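You operate a simulated robot arm through the tools that you are given. There is no shell and no other tool.

The job below is to be done with a simulated two-armed robot. You get a single attempt, and the scene is never put back.

Task
Gauge blanks U3 and U7 for length and load them in the tray.
Fine: use the blue gauge; U3 goes in the first cell, U7 in the last; lift the arm again.

Only the result counts: the job must be done as asked and must still hold three seconds after the hand-in. Knocking over, shifting, dropping, spilling or breaking anything else fails it.

Robot
Two 7-joint arms with two-finger parallel grippers on one trunk that stands fixed in place. Base frame: the origin is at the foot of the trunk, x ahead of it, y to its left, z up. Units: mm, degrees, N and s.
The left shoulder is at [71, 156, 1255], the right one opposite. Payload 3.91 kg a hand.
The TCP of each hand is the grasp point between the finger pads, 30 mm short of the fingertips. In the tool frame z runs along the fingers and y along their closing line. The gripper opens to 110 mm. The fingers are 20 mm wide and 10 mm thick; the gripper's body (48 by 112 mm) begins 55 mm behind the TCP.
Orientation is that of the tool frame in the base frame, as a unit quaternion [x, y, z, w]. With the fingers straight down and closing along the base's y, the tool's x points along the base's -x, its y along +y and its z along -z.

Tools
- The arms move only by the tool jog_arm. It takes "left_series", "right_series" or both (then of equal length, played together; a hand with none holds still); each is a list that holds one entry, the list of rows, each a list of 7 numbers: the turn, a rotation vector about the base's x, y, z in degrees, then the shift along the base's x, y, z in mm, then the gripper command, from -1 (shut) to 1 (fully open), values between in proportion. In form: [[[rx, ry, rz, x, y, z, fingers], ...]]. A call has 1 to 20 rows; each row shifts and turns the commanded pose from where the row before left it. Rows are played at 5 a second. More than 50 mm and 8.6 degrees between two rows, or a gripper value outside its range, and nothing of the call is played. A pose out of reach is approached as far as the arm can. The call stops where the force on the tool passes 90 N (or 10 N more than at its start, if that is more) or the arm is blocked; 0.2 s more then pass. The fingers move at their own pace (about 108 mm/s each) and stop on an object; they squeeze with about 20 N. The grip force told is the motor's: it shows also when the fingers shut on nothing. Time passes only in rows, and 0.2 s behind the last, so rows that do not move let the fingers close. The reply holds the time, the measured pose of the TCP, the force on the tool along the base axes, the opening and the grip force, in the units named above and with some noise, with the torque about the TCP (base axes, N m) and any sound that the robot's microphone picked up.
- Cameras (640 x 400 px; columns grow to the right, rows downward): "scene" is now at [132.8, -23.7, 1509.8]; the picture's right is [-0.20, -0.98, 0.00], its down [-0.30, 0.06, -0.95] and it looks along [0.93, -0.19, -0.31] (base axes); focal length 220 px, centre (320, 200). "left" rides on the left gripper at [72, -17, -103] in its tool frame; the picture's right is [0.23, 0.97, 0.00], its down [-0.76, 0.18, -0.62] and it looks along [-0.61, 0.14, 0.78] (tool axes); focal length 222 px, centre (320, 200). "right" rides on the right gripper at [72, 17, -103] in its tool frame; the picture's right is [-0.23, 0.97, 0.00], its down [-0.76, -0.18, -0.62] and it looks along [-0.61, -0.14, 0.78] (tool axes); focal length 222 px, centre (320, 200).
- get_image(camera): a new picture of that camera. No time passes.
- lift_body(by): slides the trunk up (or, below 0, down) by that many mm; the arms and the scene camera ride with it, the base frame stays. It gives what a move gives, with no picture.
- pan_tilt(pan, tilt): turns the head with the scene camera to pan (to the left, within 86 degrees either way) and tilt (down, from -29 to 69), counted from straight ahead of the robot. It gives what a move gives.
- pixel_to_xyz(camera, pixels): for up to 12 pixels [column, row] of the newest picture of that camera ("zoom" is the newest enlarged one), the place [x, y, z] in the base frame of the surface seen there, good to about 2 mm, but the place of the scene camera against the robot may be out by one fixed shift of up to 18 mm in any direction. No time passes.
- zoom(camera, box): a new picture of the part [left, top, right, bottom] of that camera's present view, enlarged. No time passes.
- sign_off(): hands the job in; it is judged then, once.

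Unless the task says otherwise, let go and move clear before handing in.

The tools are called after ">>>" as name(argument=value, ...) on one line, values as JSON. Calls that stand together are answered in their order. jog_arm: Moves the arms, as the interface text tells. Its arguments: {"type":"object","properties":{"left_series":{"type":"array","items":{"type":"array","items":{"type":"array","items":{"type":"number"}}}},"right_series":{"type":"array","items":{"type":"array","items":{"type":"array","items":{"type":"number"}}}}},"required":[]} The other tools are called the same way: lift_body (by) slides the trunk up or down; pan_tilt (pan, tilt) turns the head that bears the scene camera; get_image (camera) takes a picture; pixel_to_xyz (camera, pixels) gives the place of the surface under pixels of a picture; zoom (camera, box) takes an enlarged picture of a part of a camera's view; sign_off () hands the job in.

At the start:

```text
time_s: 0.0
left_eef_pos: [853.0, 189.5, 1455.6]
left_tool_rot: [0.0, 1.0, 0.001, 0.0]
left_force: [-0.1, 0.3, 0.0]
left_moment: [-0.03, 0.0, 0.03]
left_grip_width: 109.8
left_finger_force: 0.1
right_eef_pos: [493.4, -223.4, 1460.3]
right_tool_rot: [0.0, 1.0, -0.001, 0.0]
right_force: [-0.5, 0.8, 0.5]
right_moment: [-0.01, -0.01, -0.01]
right_grip_width: 109.8
right_finger_force: 0.0
trunk travel left (down, up): [-700.0, 240.0]
head pan, tilt: [-11.4, 18.0]
```

scene: 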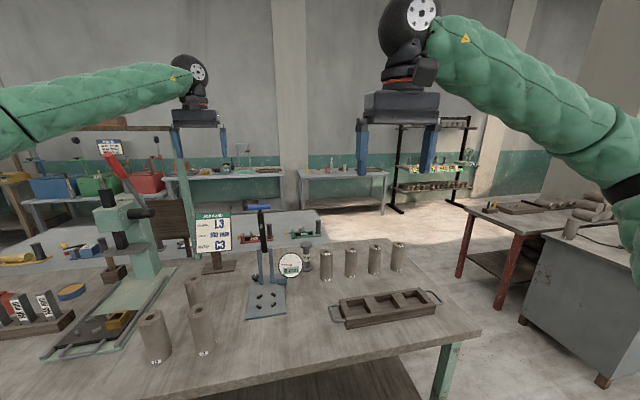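
right: 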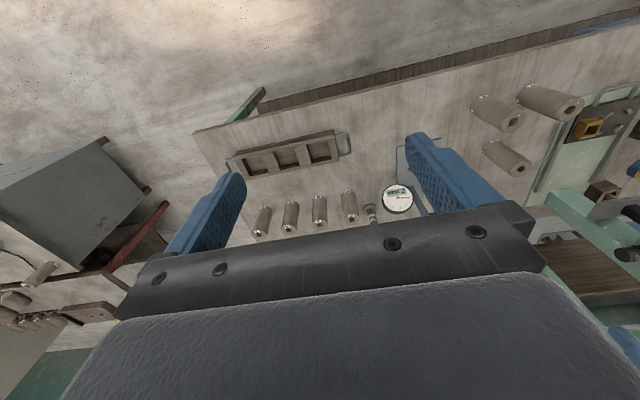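
left: 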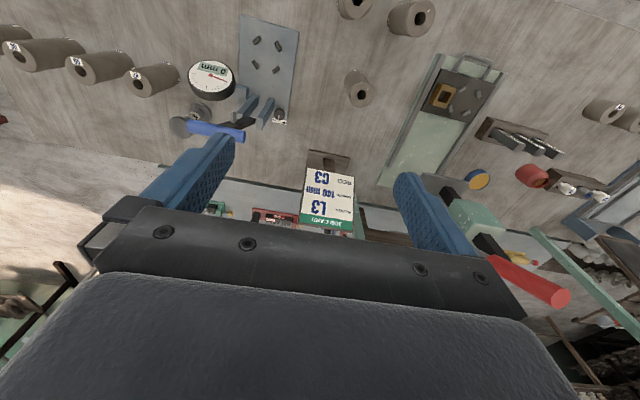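

The scene picture shows a bench with a blue toggle/gauge fixture near (265,290), a dial at (290,265), upright blanks at (327..398, 260) and (155..203, 330), and a three-cell tray at (388,305). I'll zoom in on these parts to read labels and the job card.

>>> zoom(camera="scene", box=[180, 190, 340, 330])

>>> zoom(camera="scene", box=[300, 220, 480, 340])

>>> zoom(camera="scene", box=[0, 240, 240, 390])

>>> zoom(camera="scene", box=[180, 195, 260, 265])

```text
2.86 times, centred on (260, 260) of scene
```

zoom: 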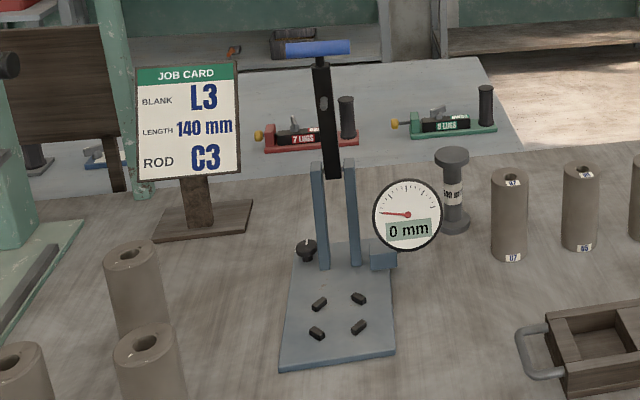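

```text
3.33 times, centred on (390, 280) of scene
```

zoom: 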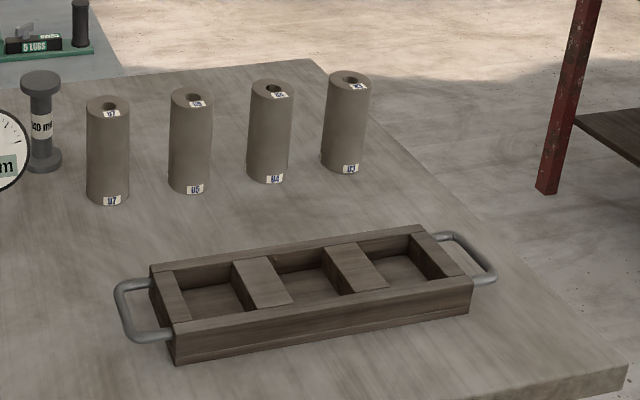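

```text
2.67 times, centred on (120, 315) of scene
```

zoom: 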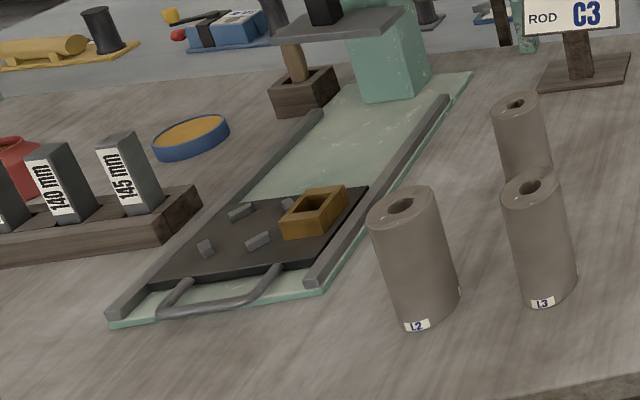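

```text
5.71 times, centred on (220, 230) of scene
```

zoom: 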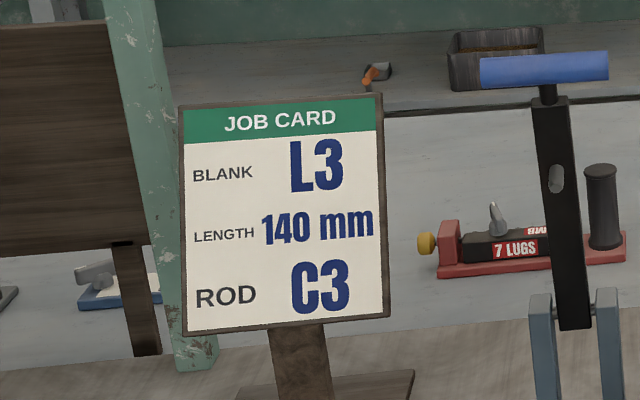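

The blue-handled gauge reads "0 mm" with its lever up at (265,225), and U7, U6?, U4?, U3 stand left to right. The job card (L3) seems to be for another job. I'll zoom further into the gauge, the master and the tray markings.

>>> zoom(camera="scene", box=[235, 240, 315, 325])

>>> zoom(camera="scene", box=[325, 280, 445, 335])

>>> zoom(camera="scene", box=[295, 230, 415, 290])

>>> zoom(camera="right", box=[210, 110, 450, 250])

>>> zoom(camera="left", box=[140, 0, 340, 150])

```text
4.71 times, centred on (275, 282) of scene
```

zoom: 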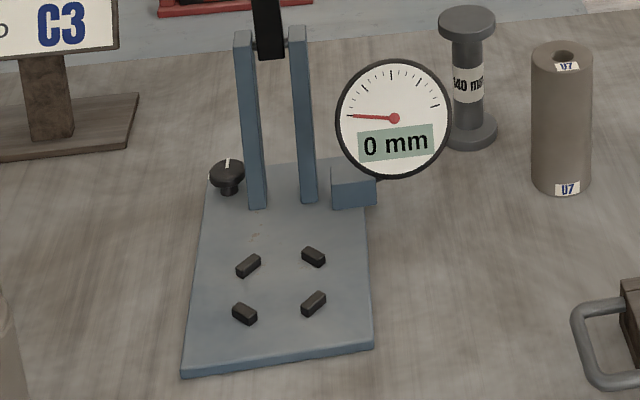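

```text
5.33 times, centred on (385, 308) of scene
```

zoom: 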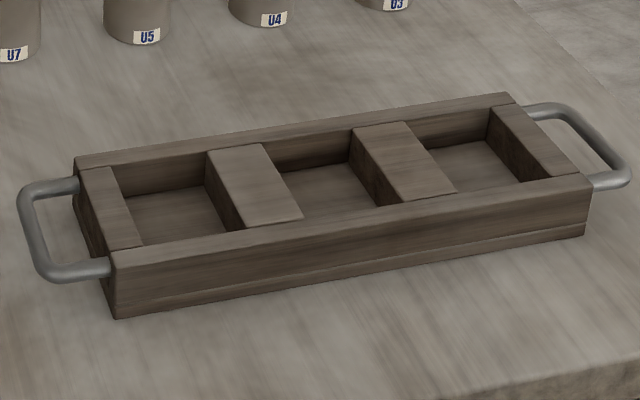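

```text
5.33 times, centred on (355, 260) of scene
```

zoom: 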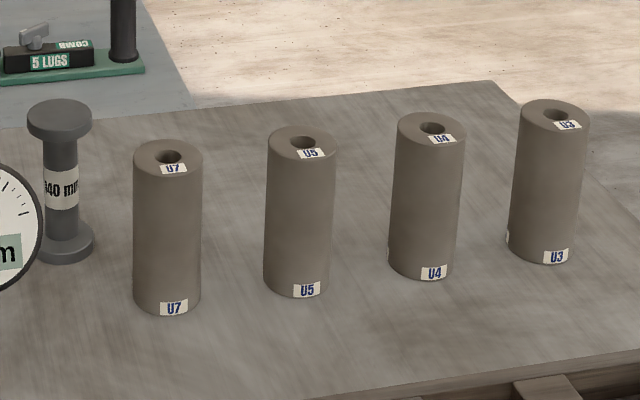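

```text
2.67 times, centred on (330, 180) of right
```

zoom: 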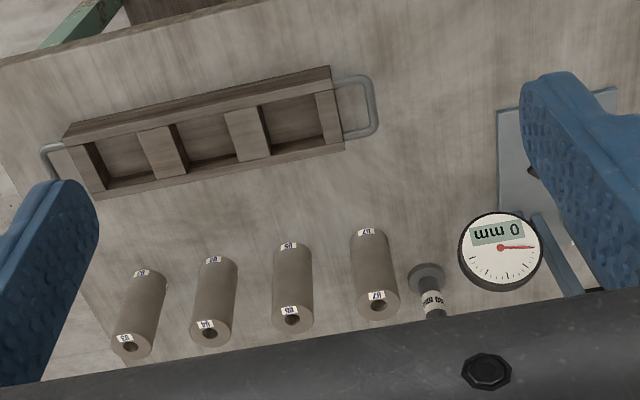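

```text
2.67 times, centred on (240, 75) of left
```

zoom: 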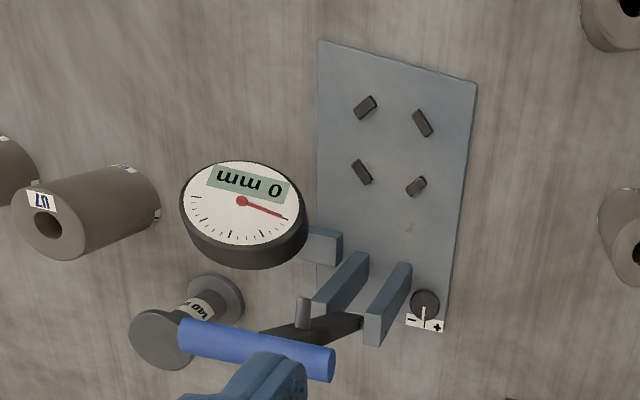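

The gauge has four stop lugs, an up lever with blue handle, a −/+ knob and a 140 mm master beside it; U7, U5, U4, U3 stand in order left to right. I'll look around with the head to see other gauges and details before moving.

>>> pan_tilt(pan=25, tilt=35)

>>> get_image(camera="scene")

>>> pan_tilt(pan=-5, tilt=45)

>>> get_image(camera="scene")

```text
time_s: 1.0
left_eef_pos: [854.7, 188.6, 1456.6]
left_tool_rot: [0.0, 1.0, 0.0, 0.001]
left_force: [-0.1, -0.7, 0.5]
left_moment: [0.0, 0.01, 0.02]
left_grip_width: 110.1
left_finger_force: 0.2
right_eef_pos: [493.7, -223.2, 1461.3]
right_tool_rot: [0.001, 1.0, 0.0, 0.001]
right_force: [0.4, -0.7, -0.3]
right_moment: [-0.03, -0.02, 0.03]
right_grip_width: 110.1
right_finger_force: 0.0
trunk travel left (down, up): [-700.0, 240.0]
head pan, tilt: [25.0, 35.0]
```

```text
taken
```

scene: 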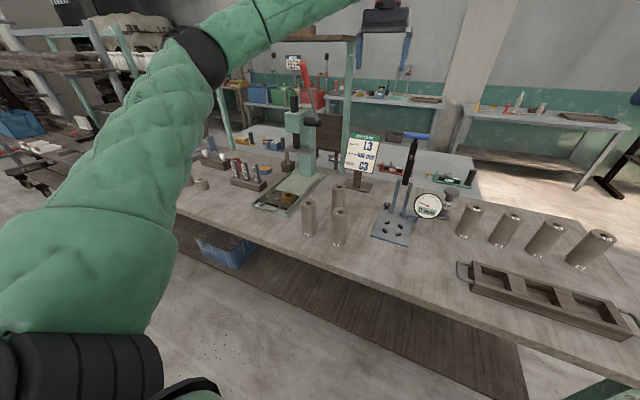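

```text
time_s: 2.0
left_eef_pos: [853.7, 189.9, 1456.4]
left_tool_rot: [0.0, 1.0, 0.0, 0.0]
left_force: [0.0, 0.0, 0.2]
left_moment: [0.02, -0.02, -0.05]
left_grip_width: 109.8
left_finger_force: 0.1
right_eef_pos: [494.8, -223.3, 1461.7]
right_tool_rot: [0.001, 1.0, 0.001, 0.0]
right_force: [0.8, 0.7, 1.1]
right_moment: [-0.01, -0.02, 0.03]
right_grip_width: 110.1
right_finger_force: 0.1
trunk travel left (down, up): [-700.0, 240.0]
head pan, tilt: [-5.0, 45.0]
```

```text
taken
```

scene: 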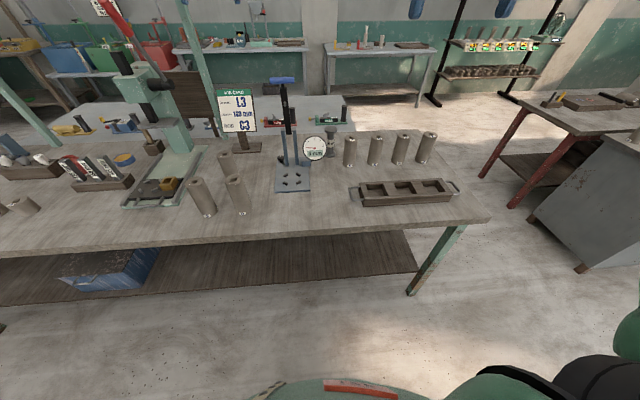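

With the head at pan −5, tilt 45, the gauge (293,178), tray (402,192) and blanks U7..U3 at (349..427,150) are all in view. I'll query the positions of these.

>>> pixel_to_xyz(camera="scene", pixels=[[349, 139], [375, 137], [402, 135], [430, 134], [283, 80], [292, 172], [315, 148], [361, 186], [402, 188], [440, 184], [320, 205], [331, 137]])

>>> zoom(camera="scene", box=[260, 70, 350, 200])

>>> zoom(camera="scene", box=[330, 120, 480, 220])

```text
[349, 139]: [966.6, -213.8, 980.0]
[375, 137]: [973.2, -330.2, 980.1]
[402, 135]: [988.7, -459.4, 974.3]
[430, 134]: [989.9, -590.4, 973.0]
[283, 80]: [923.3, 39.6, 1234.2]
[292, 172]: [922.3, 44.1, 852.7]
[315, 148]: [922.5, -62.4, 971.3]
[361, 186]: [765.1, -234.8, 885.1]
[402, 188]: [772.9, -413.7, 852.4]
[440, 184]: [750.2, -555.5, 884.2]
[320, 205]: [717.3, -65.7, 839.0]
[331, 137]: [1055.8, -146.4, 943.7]
```

```text
3.08 times, centred on (305, 135) of scene
```

zoom: 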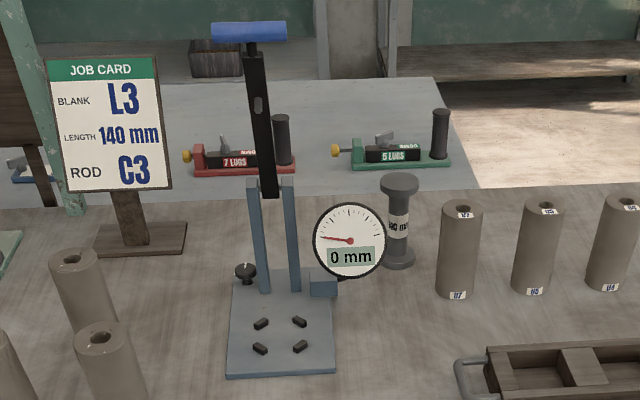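

```text
4.00 times, centred on (405, 170) of scene
```

zoom: 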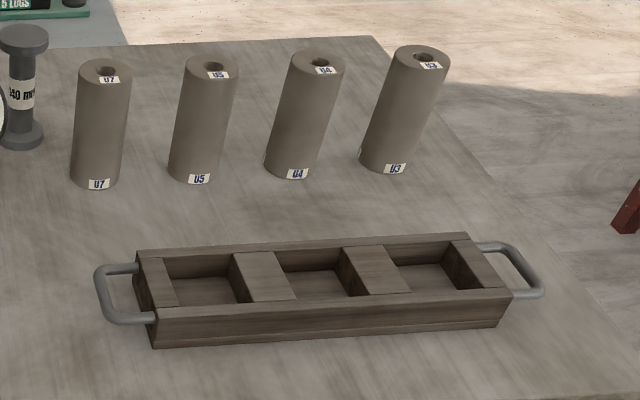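

The blanks' tops read z≈978 over a bench at z≈839, and U3 lies far out at about (990,−590). I'll measure the gauge and blanks through the wrist cameras to find the scene camera's fixed shift.

>>> zoom(camera="left", box=[160, 0, 320, 150])

>>> zoom(camera="right", box=[220, 120, 440, 250])

```text
2.67 times, centred on (240, 75) of left
```

zoom: 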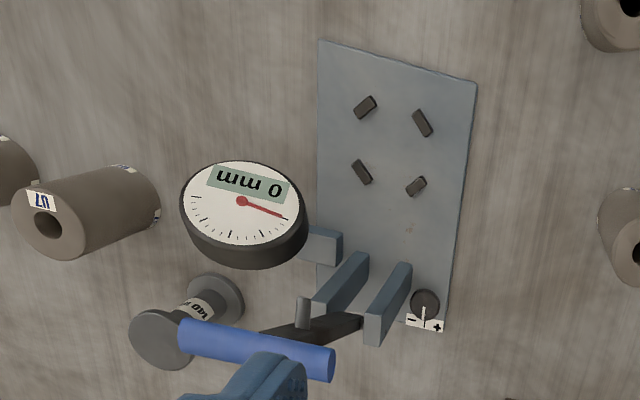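

```text
2.91 times, centred on (330, 185) of right
```

zoom: 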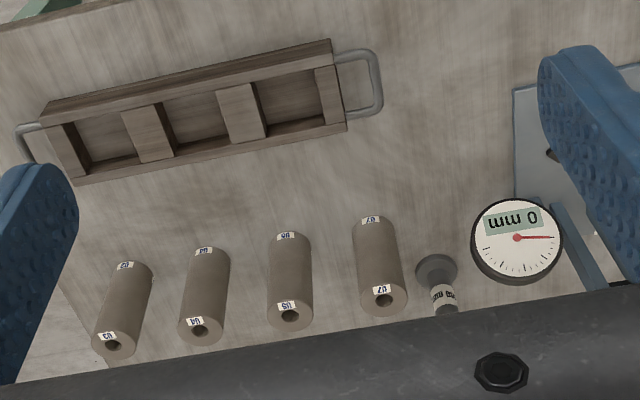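

The right zoom shows U3 top at (114,345), U4 (200,327), U5 (289,312), U7 (383,297), and the tray. I'll query ring points of the tops and the tray walls.

>>> pixel_to_xyz(camera="zoom", pixels=[[101, 345], [128, 344], [370, 299], [397, 296], [276, 314], [303, 311], [517, 238], [148, 134], [240, 112], [66, 150], [332, 95], [113, 140]])

>>> zoom(camera="left", box=[160, 0, 320, 150])

>>> pixel_to_xyz(camera="zoom", pixels=[[365, 106], [422, 122], [361, 172], [416, 186], [322, 45], [474, 85], [355, 265], [398, 275], [250, 345], [425, 303], [240, 203], [190, 336]])

```text
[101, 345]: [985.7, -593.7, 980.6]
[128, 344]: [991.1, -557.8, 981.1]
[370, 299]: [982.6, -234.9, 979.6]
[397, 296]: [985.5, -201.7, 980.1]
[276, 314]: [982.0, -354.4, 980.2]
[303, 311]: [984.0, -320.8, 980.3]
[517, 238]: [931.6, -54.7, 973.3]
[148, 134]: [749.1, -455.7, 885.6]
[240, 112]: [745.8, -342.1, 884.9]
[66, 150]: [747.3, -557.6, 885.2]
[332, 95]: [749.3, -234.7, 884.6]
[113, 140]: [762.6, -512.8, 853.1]
```

```text
2.67 times, centred on (240, 75) of left
```

zoom: 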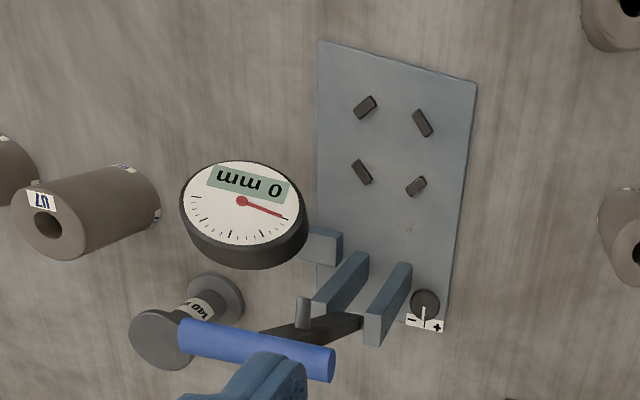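

```text
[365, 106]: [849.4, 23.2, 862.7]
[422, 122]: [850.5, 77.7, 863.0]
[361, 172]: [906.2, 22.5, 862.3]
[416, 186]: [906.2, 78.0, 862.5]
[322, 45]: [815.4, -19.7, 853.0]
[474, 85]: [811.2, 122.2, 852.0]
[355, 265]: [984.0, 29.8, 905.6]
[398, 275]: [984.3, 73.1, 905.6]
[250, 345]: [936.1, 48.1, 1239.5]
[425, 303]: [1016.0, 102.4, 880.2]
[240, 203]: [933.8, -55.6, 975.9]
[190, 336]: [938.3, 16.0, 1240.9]
```

The wrist cameras put the lugs at (849–906, 23–78, z 862), the gauge plate top at z≈852.5, blanks' tops at z≈980 (U7 ≈(984,−218), U3 ≈(988,−576)), and the scene camera is off by roughly (+11,+7,+4). Next I'll measure the posts, lever and dial in an enlarged scene view.

>>> zoom(camera="scene", box=[265, 70, 335, 135])

>>> pixel_to_xyz(camera="zoom", pixels=[[135, 110], [300, 105], [210, 150], [228, 300], [232, 370], [190, 395], [255, 395], [222, 255], [215, 200]])

>>> zoom(camera="scene", box=[265, 120, 345, 200])

```text
6.15 times, centred on (300, 102) of scene
```

zoom: 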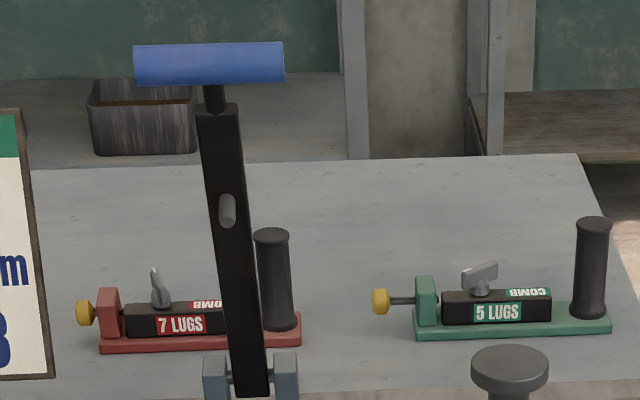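

```text
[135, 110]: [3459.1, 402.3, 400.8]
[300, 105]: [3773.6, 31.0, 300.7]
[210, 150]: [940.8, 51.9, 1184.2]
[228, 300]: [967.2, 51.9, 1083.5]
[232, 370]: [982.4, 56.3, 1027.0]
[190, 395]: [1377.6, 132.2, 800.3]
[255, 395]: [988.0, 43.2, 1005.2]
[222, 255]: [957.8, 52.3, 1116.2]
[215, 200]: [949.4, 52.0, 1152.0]
```

```text
5.00 times, centred on (305, 160) of scene
```

zoom: 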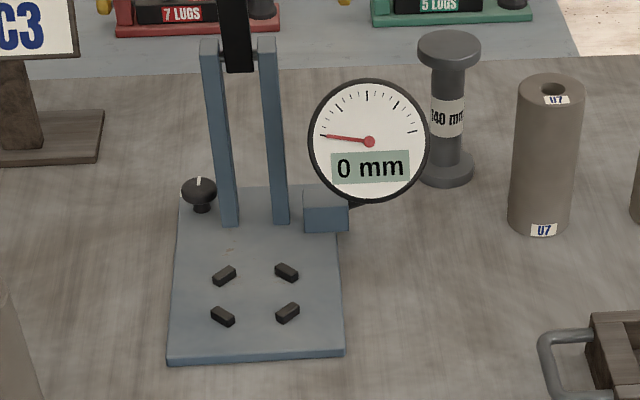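

The lever leans about 15° toward the robot from a pivot near (1005, 50, 1025), with a contact peg on its front face and a blue cross-bar at about (940, 48, 1238). I'll query posts, dial edge, neighbours and tray outline next.

>>> pixel_to_xyz(camera="zoom", pixels=[[209, 48], [268, 44], [231, 215], [282, 215], [320, 140], [417, 140], [368, 90], [365, 190], [325, 215], [200, 190], [449, 45], [447, 165]])

>>> zoom(camera="scene", box=[330, 160, 480, 230])

```text
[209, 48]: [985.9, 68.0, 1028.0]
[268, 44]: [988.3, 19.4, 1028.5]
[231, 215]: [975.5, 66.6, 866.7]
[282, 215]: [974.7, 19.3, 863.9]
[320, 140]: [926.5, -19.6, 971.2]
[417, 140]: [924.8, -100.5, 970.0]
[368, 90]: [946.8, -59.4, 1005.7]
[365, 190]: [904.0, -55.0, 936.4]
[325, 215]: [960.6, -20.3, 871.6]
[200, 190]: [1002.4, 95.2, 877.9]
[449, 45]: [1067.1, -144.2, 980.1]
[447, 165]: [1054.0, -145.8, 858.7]
```

```text
4.27 times, centred on (405, 195) of scene
```

zoom: 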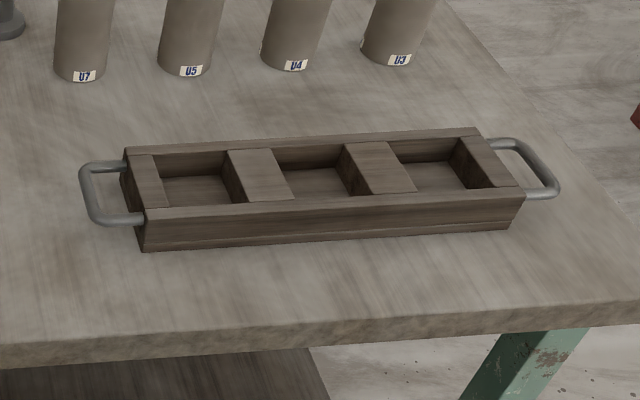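

The dial spans roughly y −93…−12 at x≈937 and the posts' tops are at z≈1032. Now I'll measure the tray's walls and dividers.

>>> pixel_to_xyz(camera="zoom", pixels=[[148, 212], [515, 190], [126, 150], [478, 130], [152, 165], [160, 205], [232, 160], [262, 197], [285, 192], [345, 150], [410, 188], [493, 180]])

>>> pixel_to_xyz(camera="zoom", pixels=[[195, 190], [205, 203], [310, 180], [325, 195], [430, 172], [445, 186], [185, 180], [230, 203], [250, 238], [400, 70], [240, 330], [300, 320]])

>>> zoom(camera="scene", box=[180, 140, 300, 220])

>>> pixel_to_xyz(camera="zoom", pixels=[[75, 210], [285, 205], [215, 75], [330, 50], [105, 385], [310, 385]])

```text
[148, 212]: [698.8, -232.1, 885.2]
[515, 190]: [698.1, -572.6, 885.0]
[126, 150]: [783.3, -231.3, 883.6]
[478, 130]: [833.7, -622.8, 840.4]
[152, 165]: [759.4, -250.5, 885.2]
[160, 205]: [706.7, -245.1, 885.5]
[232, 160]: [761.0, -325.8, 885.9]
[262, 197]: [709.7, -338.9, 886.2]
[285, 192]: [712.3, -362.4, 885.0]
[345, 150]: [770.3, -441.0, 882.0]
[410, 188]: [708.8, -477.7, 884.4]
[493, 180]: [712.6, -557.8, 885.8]
```

```text
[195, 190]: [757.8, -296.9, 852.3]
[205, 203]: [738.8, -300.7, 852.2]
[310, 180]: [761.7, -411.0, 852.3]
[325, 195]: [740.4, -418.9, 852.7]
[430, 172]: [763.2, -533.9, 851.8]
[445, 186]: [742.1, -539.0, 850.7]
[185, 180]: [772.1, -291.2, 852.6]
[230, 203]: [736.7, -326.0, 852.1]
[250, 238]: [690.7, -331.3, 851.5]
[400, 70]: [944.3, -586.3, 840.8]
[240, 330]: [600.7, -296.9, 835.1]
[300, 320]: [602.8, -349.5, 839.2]
```

```text
5.00 times, centred on (240, 180) of scene
```

zoom: 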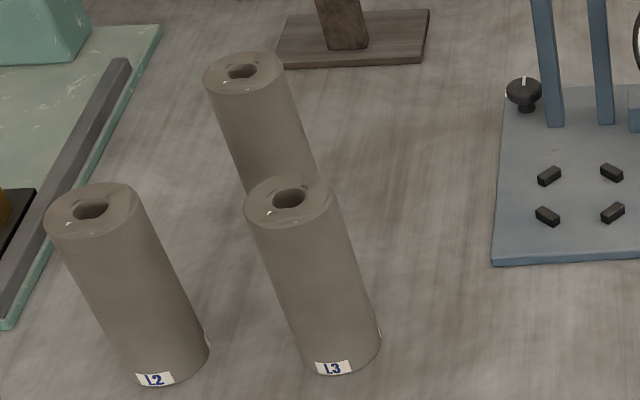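

```text
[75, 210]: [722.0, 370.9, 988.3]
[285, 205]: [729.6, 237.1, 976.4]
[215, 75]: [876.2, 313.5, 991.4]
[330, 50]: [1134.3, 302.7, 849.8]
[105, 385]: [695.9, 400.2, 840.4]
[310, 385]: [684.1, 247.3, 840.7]
```

The tray spans roughly x 709–795 with wall tops at z≈885 and floors at z≈852; L-blanks sit beyond y≈210, clear of the work. I'll bring the right hand down over the tray area while tilting it 45° forward, to test reach and get a close view.

>>> jog_arm(right_series=[[[0, -4.5, 0, 15.7, -17.7, -31, 0.6], [0, -4.5, 0, 15.7, -17.7, -31, 0.6], [0, -4.5, 0, 15.7, -17.7, -31, 0.6], [0, -4.5, 0, 15.7, -17.7, -31, 0.6], [0, -4.5, 0, 15.7, -17.7, -31, 0.6], [0, -4.5, 0, 15.7, -17.7, -31, 0.6], [0, -4.5, 0, 15.7, -17.7, -31, 0.6], [0, -4.5, 0, 15.7, -17.7, -31, 0.6], [0, -4.5, 0, 15.7, -17.7, -31, 0.6], [0, -4.5, 0, 15.7, -17.7, -31, 0.6], [0, 0, 0, 0, 0, 0, 0.6]]])

>>> get_image(camera="right")

>>> get_image(camera="scene")

```text
time_s: 4.4
left_eef_pos: [853.7, 188.5, 1456.2]
left_tool_rot: [0.0, 1.0, 0.0, 0.0]
left_force: [0.4, 0.8, 0.6]
left_moment: [0.03, 0.03, -0.01]
left_grip_width: 110.1
left_finger_force: 0.1
right_eef_pos: [651.9, -400.3, 1153.5]
right_tool_rot: [0.0, 0.924, 0.001, 0.383]
right_force: [-0.1, 0.4, -0.8]
right_moment: [0.01, 0.04, 0.02]
right_grip_width: 88.1
right_finger_force: 0.1
trunk travel left (down, up): [-700.0, 240.0]
head pan, tilt: [-5.0, 45.0]
```

```text
taken
```

right: 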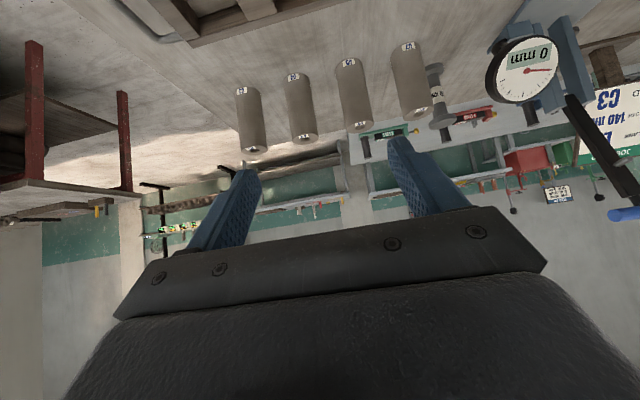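

```text
taken
```

scene: 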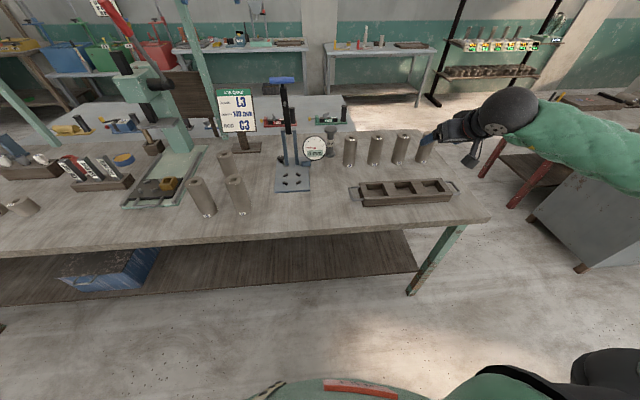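

The move tracked well (651.9, −400.3, 1153.5, tilt 45°). The right camera now sees the blanks upside down at (250–410, 90–145); I'll zoom in and measure their tops.

>>> zoom(camera="right", box=[220, 30, 450, 160])

>>> zoom(camera="right", box=[470, 10, 640, 230])

```text
2.78 times, centred on (335, 95) of right
```

zoom: 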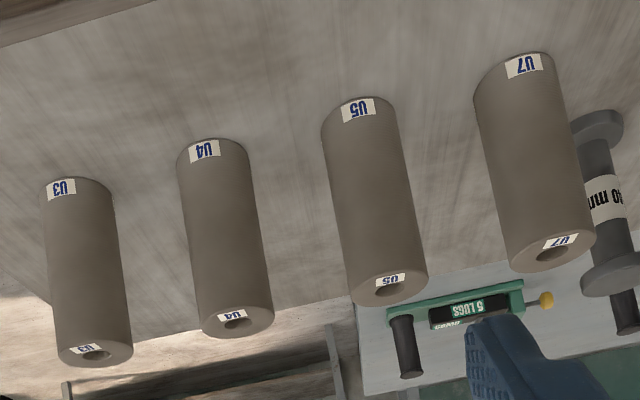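

```text
1.82 times, centred on (555, 120) of right
```

zoom: 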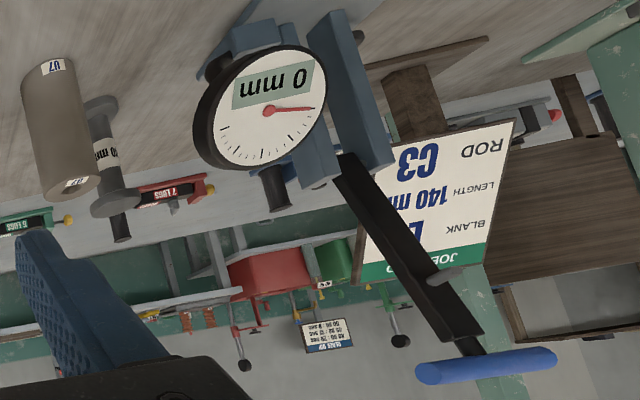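

U7, U5, U4, U3 are confirmed by top and bottom labels. There is also a small sign in the background near (559,190); I'll read it along with measuring the lever in this view.

>>> zoom(camera="right", box=[540, 175, 580, 205])

>>> zoom(camera="scene", box=[85, 0, 145, 30])

>>> zoom(camera="right", box=[220, 30, 450, 160])

>>> pixel_to_xyz(camera="zoom", pixels=[[62, 350], [128, 352], [95, 364], [205, 320], [268, 315], [350, 285], [420, 278], [515, 255], [590, 240], [550, 265], [90, 270], [215, 240]])

```text
13.33 times, centred on (560, 190) of right
```

zoom: 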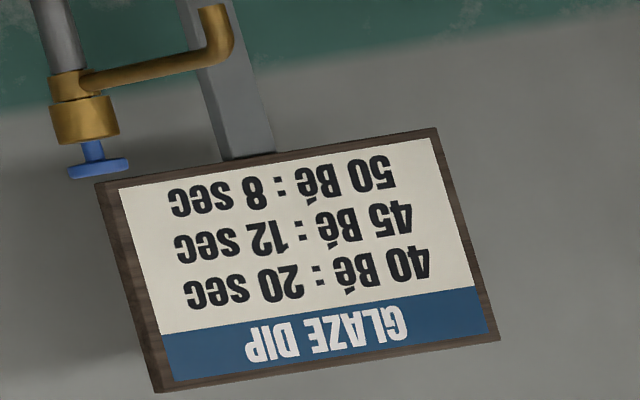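

```text
10.67 times, centred on (115, 15) of scene
```

zoom: 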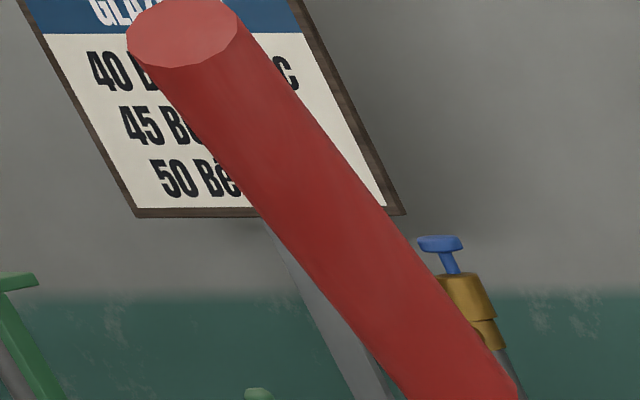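

```text
2.78 times, centred on (335, 95) of right
```

zoom: 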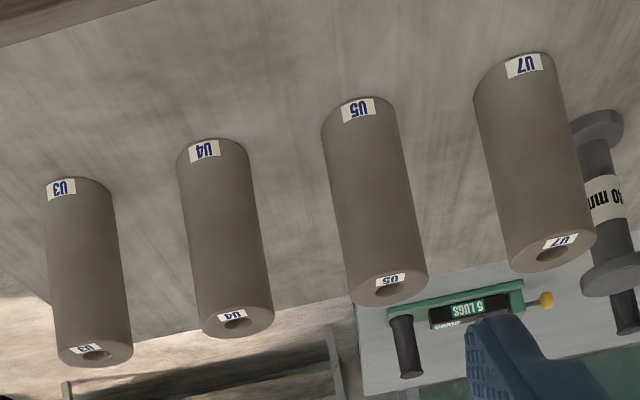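

```text
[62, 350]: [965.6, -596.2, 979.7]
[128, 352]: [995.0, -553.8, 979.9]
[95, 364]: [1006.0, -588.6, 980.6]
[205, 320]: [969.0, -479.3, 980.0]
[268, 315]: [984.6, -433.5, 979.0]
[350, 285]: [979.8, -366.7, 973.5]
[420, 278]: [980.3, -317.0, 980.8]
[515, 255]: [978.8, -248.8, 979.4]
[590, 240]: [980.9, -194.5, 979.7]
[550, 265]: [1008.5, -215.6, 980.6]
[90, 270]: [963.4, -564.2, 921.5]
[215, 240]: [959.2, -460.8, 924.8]
```

The blanks are ~55 mm in diameter: U3 centre ≈(984,−576.5), U7 ≈(983,−221), tops z≈980. I'll move the right hand to a pre-grasp 120 mm back from U3 along a 45° approach, yawed −22°, and check that the arm reaches it.

>>> jog_arm(right_series=[[[0, 0, -2.75, 31.7, -18.1, -15.1, 0.6], [0, 0, -2.75, 31.7, -18.1, -15.1, 0.6], [0, 0, -2.75, 31.7, -18.1, -15.1, 0.6], [0, 0, -2.75, 31.7, -18.1, -15.1, 0.6], [0, 0, -2.75, 31.7, -18.1, -15.1, 0.6], [0, 0, -2.75, 31.7, -18.1, -15.1, 0.6], [0, 0, -2.75, 31.7, -18.1, -15.1, 0.6], [0, 0, -2.75, 31.7, -18.1, -15.1, 0.6], [0, 0, 0, 0, 0, 0, 0.6]]])

>>> get_image(camera="right")

>>> get_image(camera="scene")

```text
time_s: 6.4
left_eef_pos: [853.8, 189.2, 1458.2]
left_tool_rot: [-0.001, 1.0, 0.0, -0.002]
left_force: [-0.9, 0.3, 0.3]
left_moment: [0.0, 0.02, -0.01]
left_grip_width: 109.9
left_finger_force: 0.1
right_eef_pos: [904.1, -545.2, 1031.8]
right_tool_rot: [0.177, 0.907, -0.074, 0.375]
right_force: [-0.5, -1.1, -0.1]
right_moment: [0.07, 0.0, 0.04]
right_grip_width: 87.8
right_finger_force: 0.0
trunk travel left (down, up): [-700.0, 240.0]
head pan, tilt: [-5.0, 45.0]
```

```text
taken
```

right: 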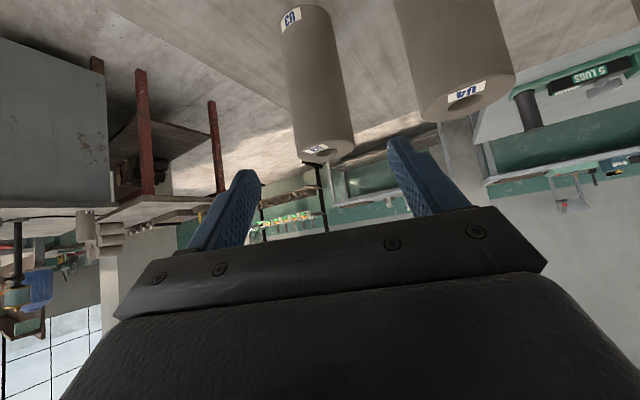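

```text
taken
```

scene: 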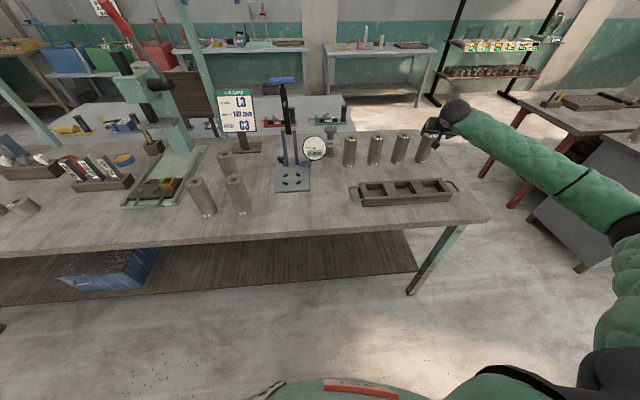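

Pre-grasp reached at (904.1, −545.2, 1031.8) and U3 sits ahead between the fingers, top at (325,150). I'll measure its top precisely from here.

>>> zoom(camera="right", box=[260, 90, 380, 165])

>>> pixel_to_xyz(camera="right", pixels=[[299, 152], [351, 147], [325, 162], [330, 161], [300, 130], [345, 125], [322, 130], [315, 110], [303, 145], [348, 140]])

```text
5.33 times, centred on (320, 128) of right
```

zoom: 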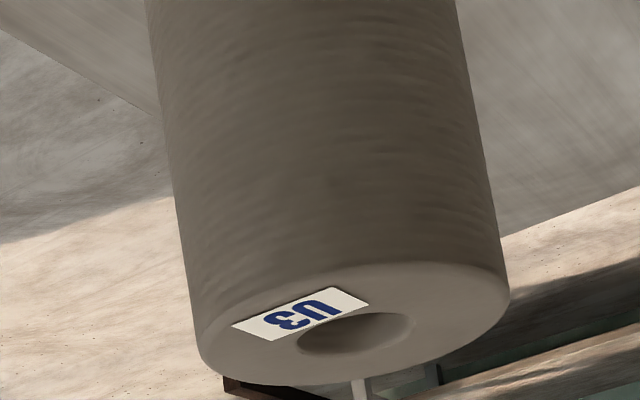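

```text
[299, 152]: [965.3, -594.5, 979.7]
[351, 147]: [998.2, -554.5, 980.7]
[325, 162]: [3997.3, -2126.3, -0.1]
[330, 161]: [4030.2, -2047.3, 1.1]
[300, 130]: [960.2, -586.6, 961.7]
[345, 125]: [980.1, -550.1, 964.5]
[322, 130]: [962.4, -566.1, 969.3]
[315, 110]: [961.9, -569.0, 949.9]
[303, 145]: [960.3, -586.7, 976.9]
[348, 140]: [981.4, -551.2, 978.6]
```

Fitting the U3 points gives centre ≈(986,−577), r≈27. I'll advance along the tool axis to grasp height z≈950 with the fingers still open and check the pose.

>>> jog_arm(right_series=[[[0, 0, 0, 16.4, -6.4, -16.4, 0.6], [0, 0, 0, 16.4, -6.4, -16.4, 0.6], [0, 0, 0, 16.4, -6.4, -16.4, 0.6], [0, 0, 0, 16.4, -6.4, -16.4, 0.6], [0, 0, 0, 16.4, -6.4, -16.4, 0.6], [0, 0, 0, 0, 0, 0, 0.6]]])

>>> get_image(camera="right")

>>> zoom(camera="scene", box=[370, 90, 500, 200])

```text
time_s: 7.8
left_eef_pos: [854.3, 188.4, 1457.1]
left_tool_rot: [0.001, 1.0, 0.0, 0.001]
left_force: [-0.2, -0.6, -0.7]
left_moment: [-0.06, -0.05, 0.02]
left_grip_width: 110.0
left_finger_force: 0.1
right_eef_pos: [987.3, -578.6, 947.6]
right_tool_rot: [0.177, 0.907, -0.074, 0.376]
right_force: [-0.1, -0.2, 0.3]
right_moment: [-0.01, -0.03, -0.02]
right_grip_width: 88.2
right_finger_force: 0.1
trunk travel left (down, up): [-700.0, 240.0]
head pan, tilt: [-5.0, 45.0]
```

```text
taken
```

right: 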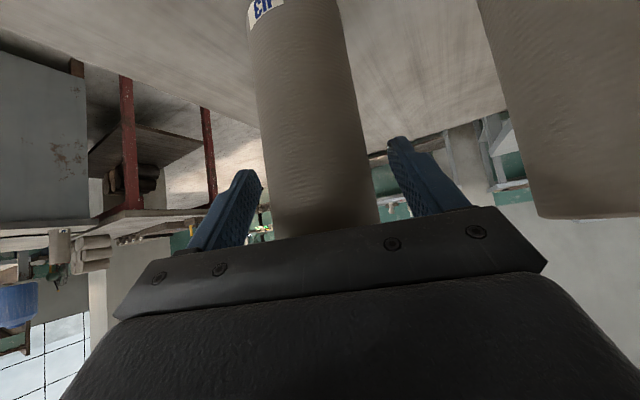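

```text
3.64 times, centred on (435, 145) of scene
```

zoom: 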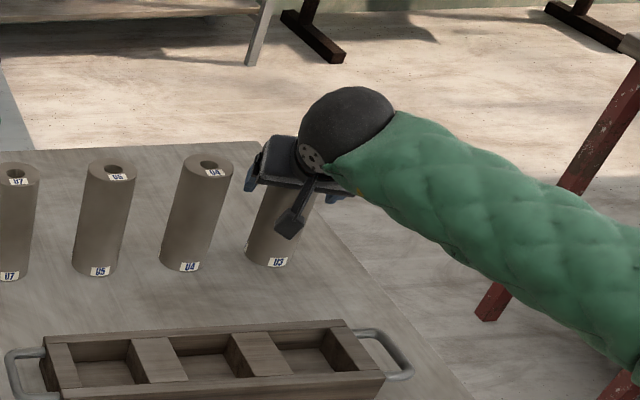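

The hand is at (987.3, −578.6, 947.6) with U3 between the open fingers and U4 clear at right. I'll close the gripper on U3.

>>> jog_arm(right_series=[[[0, 0, 0, 0, 0, 0, 0.2], [0, 0, 0, 0, 0, 0, -1], [0, 0, 0, 0, 0, 0, -1], [0, 0, 0, 0, 0, 0, -1], [0, 0, 0, 0, 0, 0, -1]]])

>>> get_image(camera="right")

```text
time_s: 9.0
left_eef_pos: [854.9, 188.7, 1455.6]
left_tool_rot: [0.0, 1.0, 0.0, 0.0]
left_force: [0.0, 0.1, 0.2]
left_moment: [0.0, 0.01, 0.01]
left_grip_width: 110.0
left_finger_force: 0.0
right_eef_pos: [986.9, -578.7, 946.5]
right_tool_rot: [0.177, 0.907, -0.073, 0.375]
right_force: [2.7, 0.3, -0.4]
right_moment: [0.04, -0.2, -0.07]
right_grip_width: 59.2
right_finger_force: 20.0
trunk travel left (down, up): [-700.0, 240.0]
head pan, tilt: [-5.0, 45.0]
```

```text
taken
```

right: 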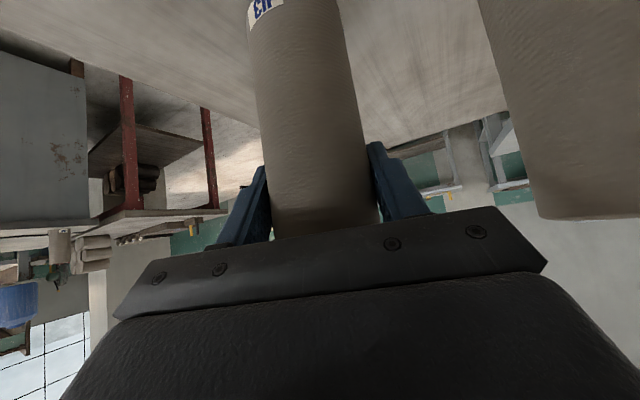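

The fingers stopped at 59.2 mm with 20 N, so U3 is held. I'll lift it straight up 30 mm and check the load.

>>> jog_arm(right_series=[[[0, 0, 0, 0, 0, 5, -1], [0, 0, 0, 0, 0, 10, -1], [0, 0, 0, 0, 0, 15, -1], [0, 0, 0, 0, 0, 0, -1]]])

>>> get_image(camera="right")

>>> zoom(camera="scene", box=[370, 90, 500, 200])

```text
time_s: 10.0
left_eef_pos: [855.9, 188.9, 1455.4]
left_tool_rot: [0.0, 1.0, 0.0, -0.001]
left_force: [0.1, 0.1, -1.0]
left_moment: [0.0, 0.01, -0.02]
left_grip_width: 109.9
left_finger_force: 0.1
right_eef_pos: [985.7, -577.4, 977.6]
right_tool_rot: [0.176, 0.907, -0.072, 0.375]
right_force: [-0.5, 0.8, -4.8]
right_moment: [0.04, -0.01, 0.01]
right_grip_width: 59.6
right_finger_force: 20.2
trunk travel left (down, up): [-700.0, 240.0]
head pan, tilt: [-5.0, 45.0]
```

```text
taken
```

right: 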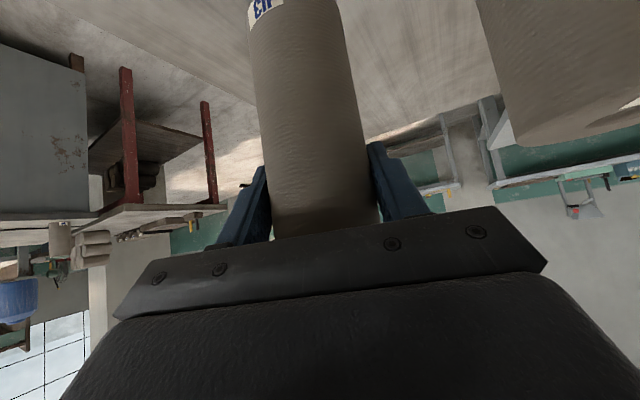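

```text
3.64 times, centred on (435, 145) of scene
```

zoom: 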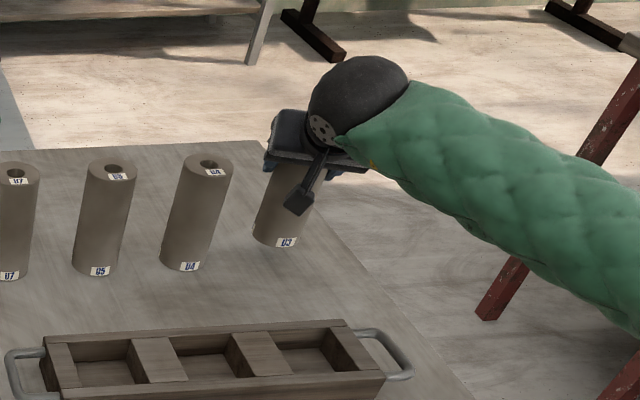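

U3 is up (5 N load, upright, bottom ≈107 mm below the TCP). I'll lift and draw it back in front of the row, then carry it toward the gauge at a safe height.

>>> jog_arm(right_series=[[[0, 0, 0, -5, 0, 20, -1], [0, 0, 0, -15, 3, 25, -1], [0, 0, 0, -30, 12, 20, -1], [0, 0, 0, -35, 15, 12, -1], [0, 0, 0, -35, 16, 5, -1], [0, 0, 0, -33, 16, 0, -1], [0, 0, 0, -23, 10, 0, -1], [0, 0, 0, -10, 5, 0, -1], [0, 0, 0, 0, 0, 0, -1]]])

>>> get_image(camera="scene")

```text
time_s: 12.0
left_eef_pos: [854.6, 189.7, 1455.5]
left_tool_rot: [0.0, 1.0, 0.0, -0.001]
left_force: [0.6, -0.8, 0.6]
left_moment: [0.0, 0.03, -0.01]
left_grip_width: 110.2
left_finger_force: 0.0
right_eef_pos: [801.3, -500.8, 1060.2]
right_tool_rot: [0.177, 0.907, -0.073, 0.375]
right_force: [0.4, -0.8, -5.3]
right_moment: [0.01, 0.03, 0.01]
right_grip_width: 59.7
right_finger_force: 20.2
trunk travel left (down, up): [-700.0, 240.0]
head pan, tilt: [-5.0, 45.0]
```

```text
taken
```

scene: 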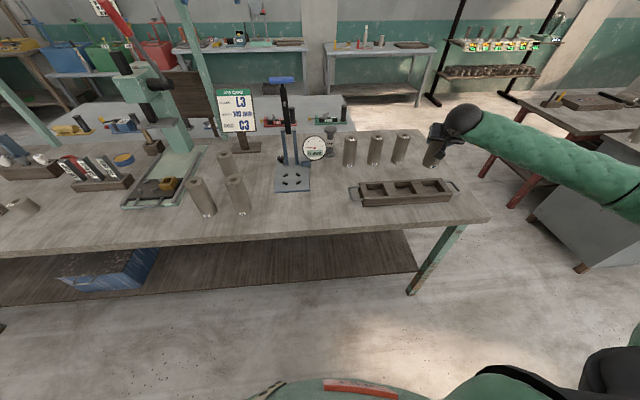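

Hand now at (801.3, −500.8, 1060.2) with U3 hanging upright. I'll carry it sideways to y≈50 at x≈800, undoing the yaw on the way.

>>> jog_arm(right_series=[[[0, 0, 1.2, 0, 15, 0, -1], [0, 0, 1.4, 0, 25, 0, -1], [0, 0, 1.4, 0, 33, 0, -1], [0, 0, 1.4, 0, 36, 0, -1], [0, 0, 1.4, 0, 37, 0, -1], [0, 0, 1.4, 0, 37, 0, -1], [0, 0, 1.4, 0, 37, 0, -1], [0, 0, 1.4, 0, 37, 0, -1], [0, 0, 1.4, 0, 37, 0, -1], [0, 0, 1.4, 0, 37, 0, -1], [0, 0, 1.4, 0, 37, 0, -1], [0, 0, 1.4, 0, 37, 0, -1], [0, 0, 1.4, 0, 36, 0, -1], [0, 0, 1.4, 0, 34, 0, -1], [0, 0, 1.4, 0, 30, 0, -1], [0, 0, 1.2, 0, 23, 0, -1], [0, 0, 0, 0, 15, 0, -1], [0, 0, 0, 0, 8, 0, -1], [0, 0, 0, 0, 0, 0, -1]]])

>>> get_image(camera="scene")

>>> get_image(camera="left")

>>> get_image(camera="right")

```text
time_s: 16.0
left_eef_pos: [854.3, 189.8, 1455.2]
left_tool_rot: [0.0, 1.0, 0.001, -0.001]
left_force: [0.3, 0.2, 0.0]
left_moment: [0.0, -0.03, -0.01]
left_grip_width: 109.9
left_finger_force: 0.1
right_eef_pos: [799.9, 50.8, 1058.7]
right_tool_rot: [0.0, 0.924, 0.0, 0.382]
right_force: [0.1, -0.2, -6.3]
right_moment: [0.04, 0.0, -0.03]
right_grip_width: 59.3
right_finger_force: 20.0
trunk travel left (down, up): [-700.0, 240.0]
head pan, tilt: [-5.0, 45.0]
```

```text
taken
```

scene: 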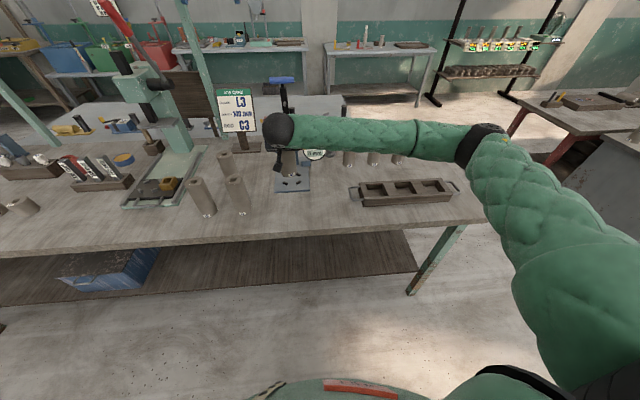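

```text
taken
```

left: 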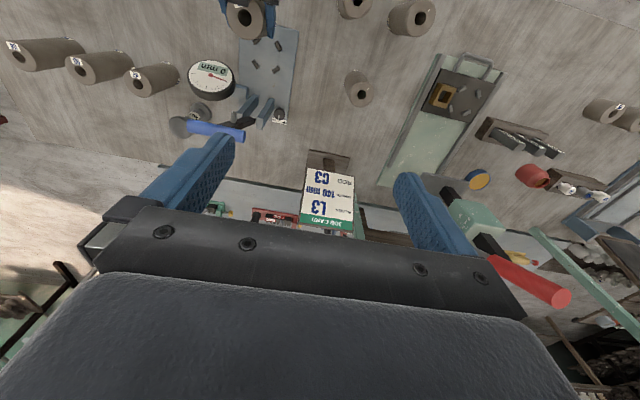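

```text
taken
```

right: 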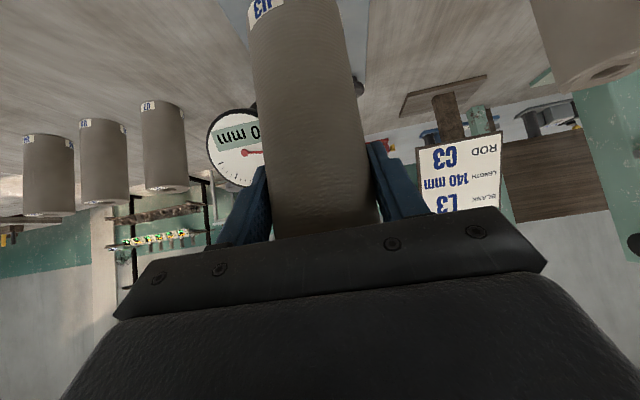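

U3 is in front of the gauge at (800, 51, 1059). I'll use the left camera to measure the blank's actual top centre against the lugs before lowering.

>>> zoom(camera="left", box=[190, 0, 310, 75])

>>> pixel_to_xyz(camera="zoom", pixels=[[255, 80], [320, 108], [380, 96], [385, 40], [262, 50], [290, 105], [320, 60], [345, 108]])

```text
5.33 times, centred on (250, 38) of left
```

zoom: 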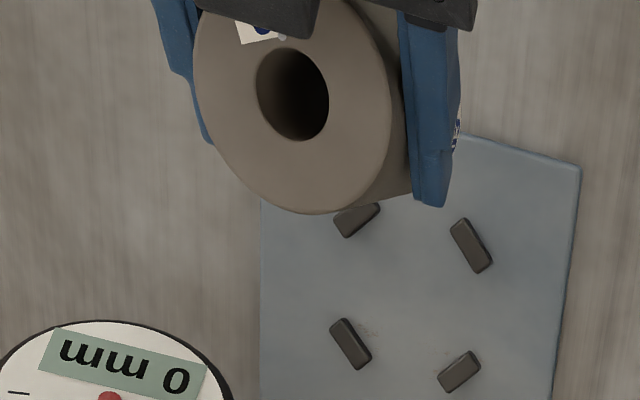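

```text
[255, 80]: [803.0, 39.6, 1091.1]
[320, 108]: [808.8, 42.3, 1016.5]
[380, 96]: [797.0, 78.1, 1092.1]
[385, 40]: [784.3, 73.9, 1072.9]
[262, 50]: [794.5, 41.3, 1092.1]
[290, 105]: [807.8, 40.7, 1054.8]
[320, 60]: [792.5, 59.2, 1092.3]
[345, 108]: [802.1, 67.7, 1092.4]
```

>>> pixel_to_xyz(camera="zoom", pixels=[[198, 95], [215, 145], [310, 208], [360, 180], [388, 120], [388, 85], [258, 190], [370, 30]])

>>> pixel_to_xyz(camera="zoom", pixels=[[357, 219], [471, 245], [350, 343], [459, 371], [343, 232], [377, 207], [460, 222], [486, 268], [338, 322], [365, 365], [442, 388], [476, 355]])

```text
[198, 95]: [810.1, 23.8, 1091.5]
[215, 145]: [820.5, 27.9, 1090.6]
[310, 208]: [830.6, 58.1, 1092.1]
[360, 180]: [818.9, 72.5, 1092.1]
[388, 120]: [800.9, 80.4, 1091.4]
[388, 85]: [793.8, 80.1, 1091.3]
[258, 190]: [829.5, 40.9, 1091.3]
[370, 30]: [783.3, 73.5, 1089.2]
```

```text
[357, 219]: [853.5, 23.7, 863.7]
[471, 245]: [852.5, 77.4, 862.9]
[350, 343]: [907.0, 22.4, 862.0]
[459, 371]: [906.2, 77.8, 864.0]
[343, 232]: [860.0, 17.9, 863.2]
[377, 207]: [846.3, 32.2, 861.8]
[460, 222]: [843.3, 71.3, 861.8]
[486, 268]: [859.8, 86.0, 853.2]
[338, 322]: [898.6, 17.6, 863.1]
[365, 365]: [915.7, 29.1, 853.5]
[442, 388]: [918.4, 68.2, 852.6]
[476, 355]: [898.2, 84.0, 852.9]
```

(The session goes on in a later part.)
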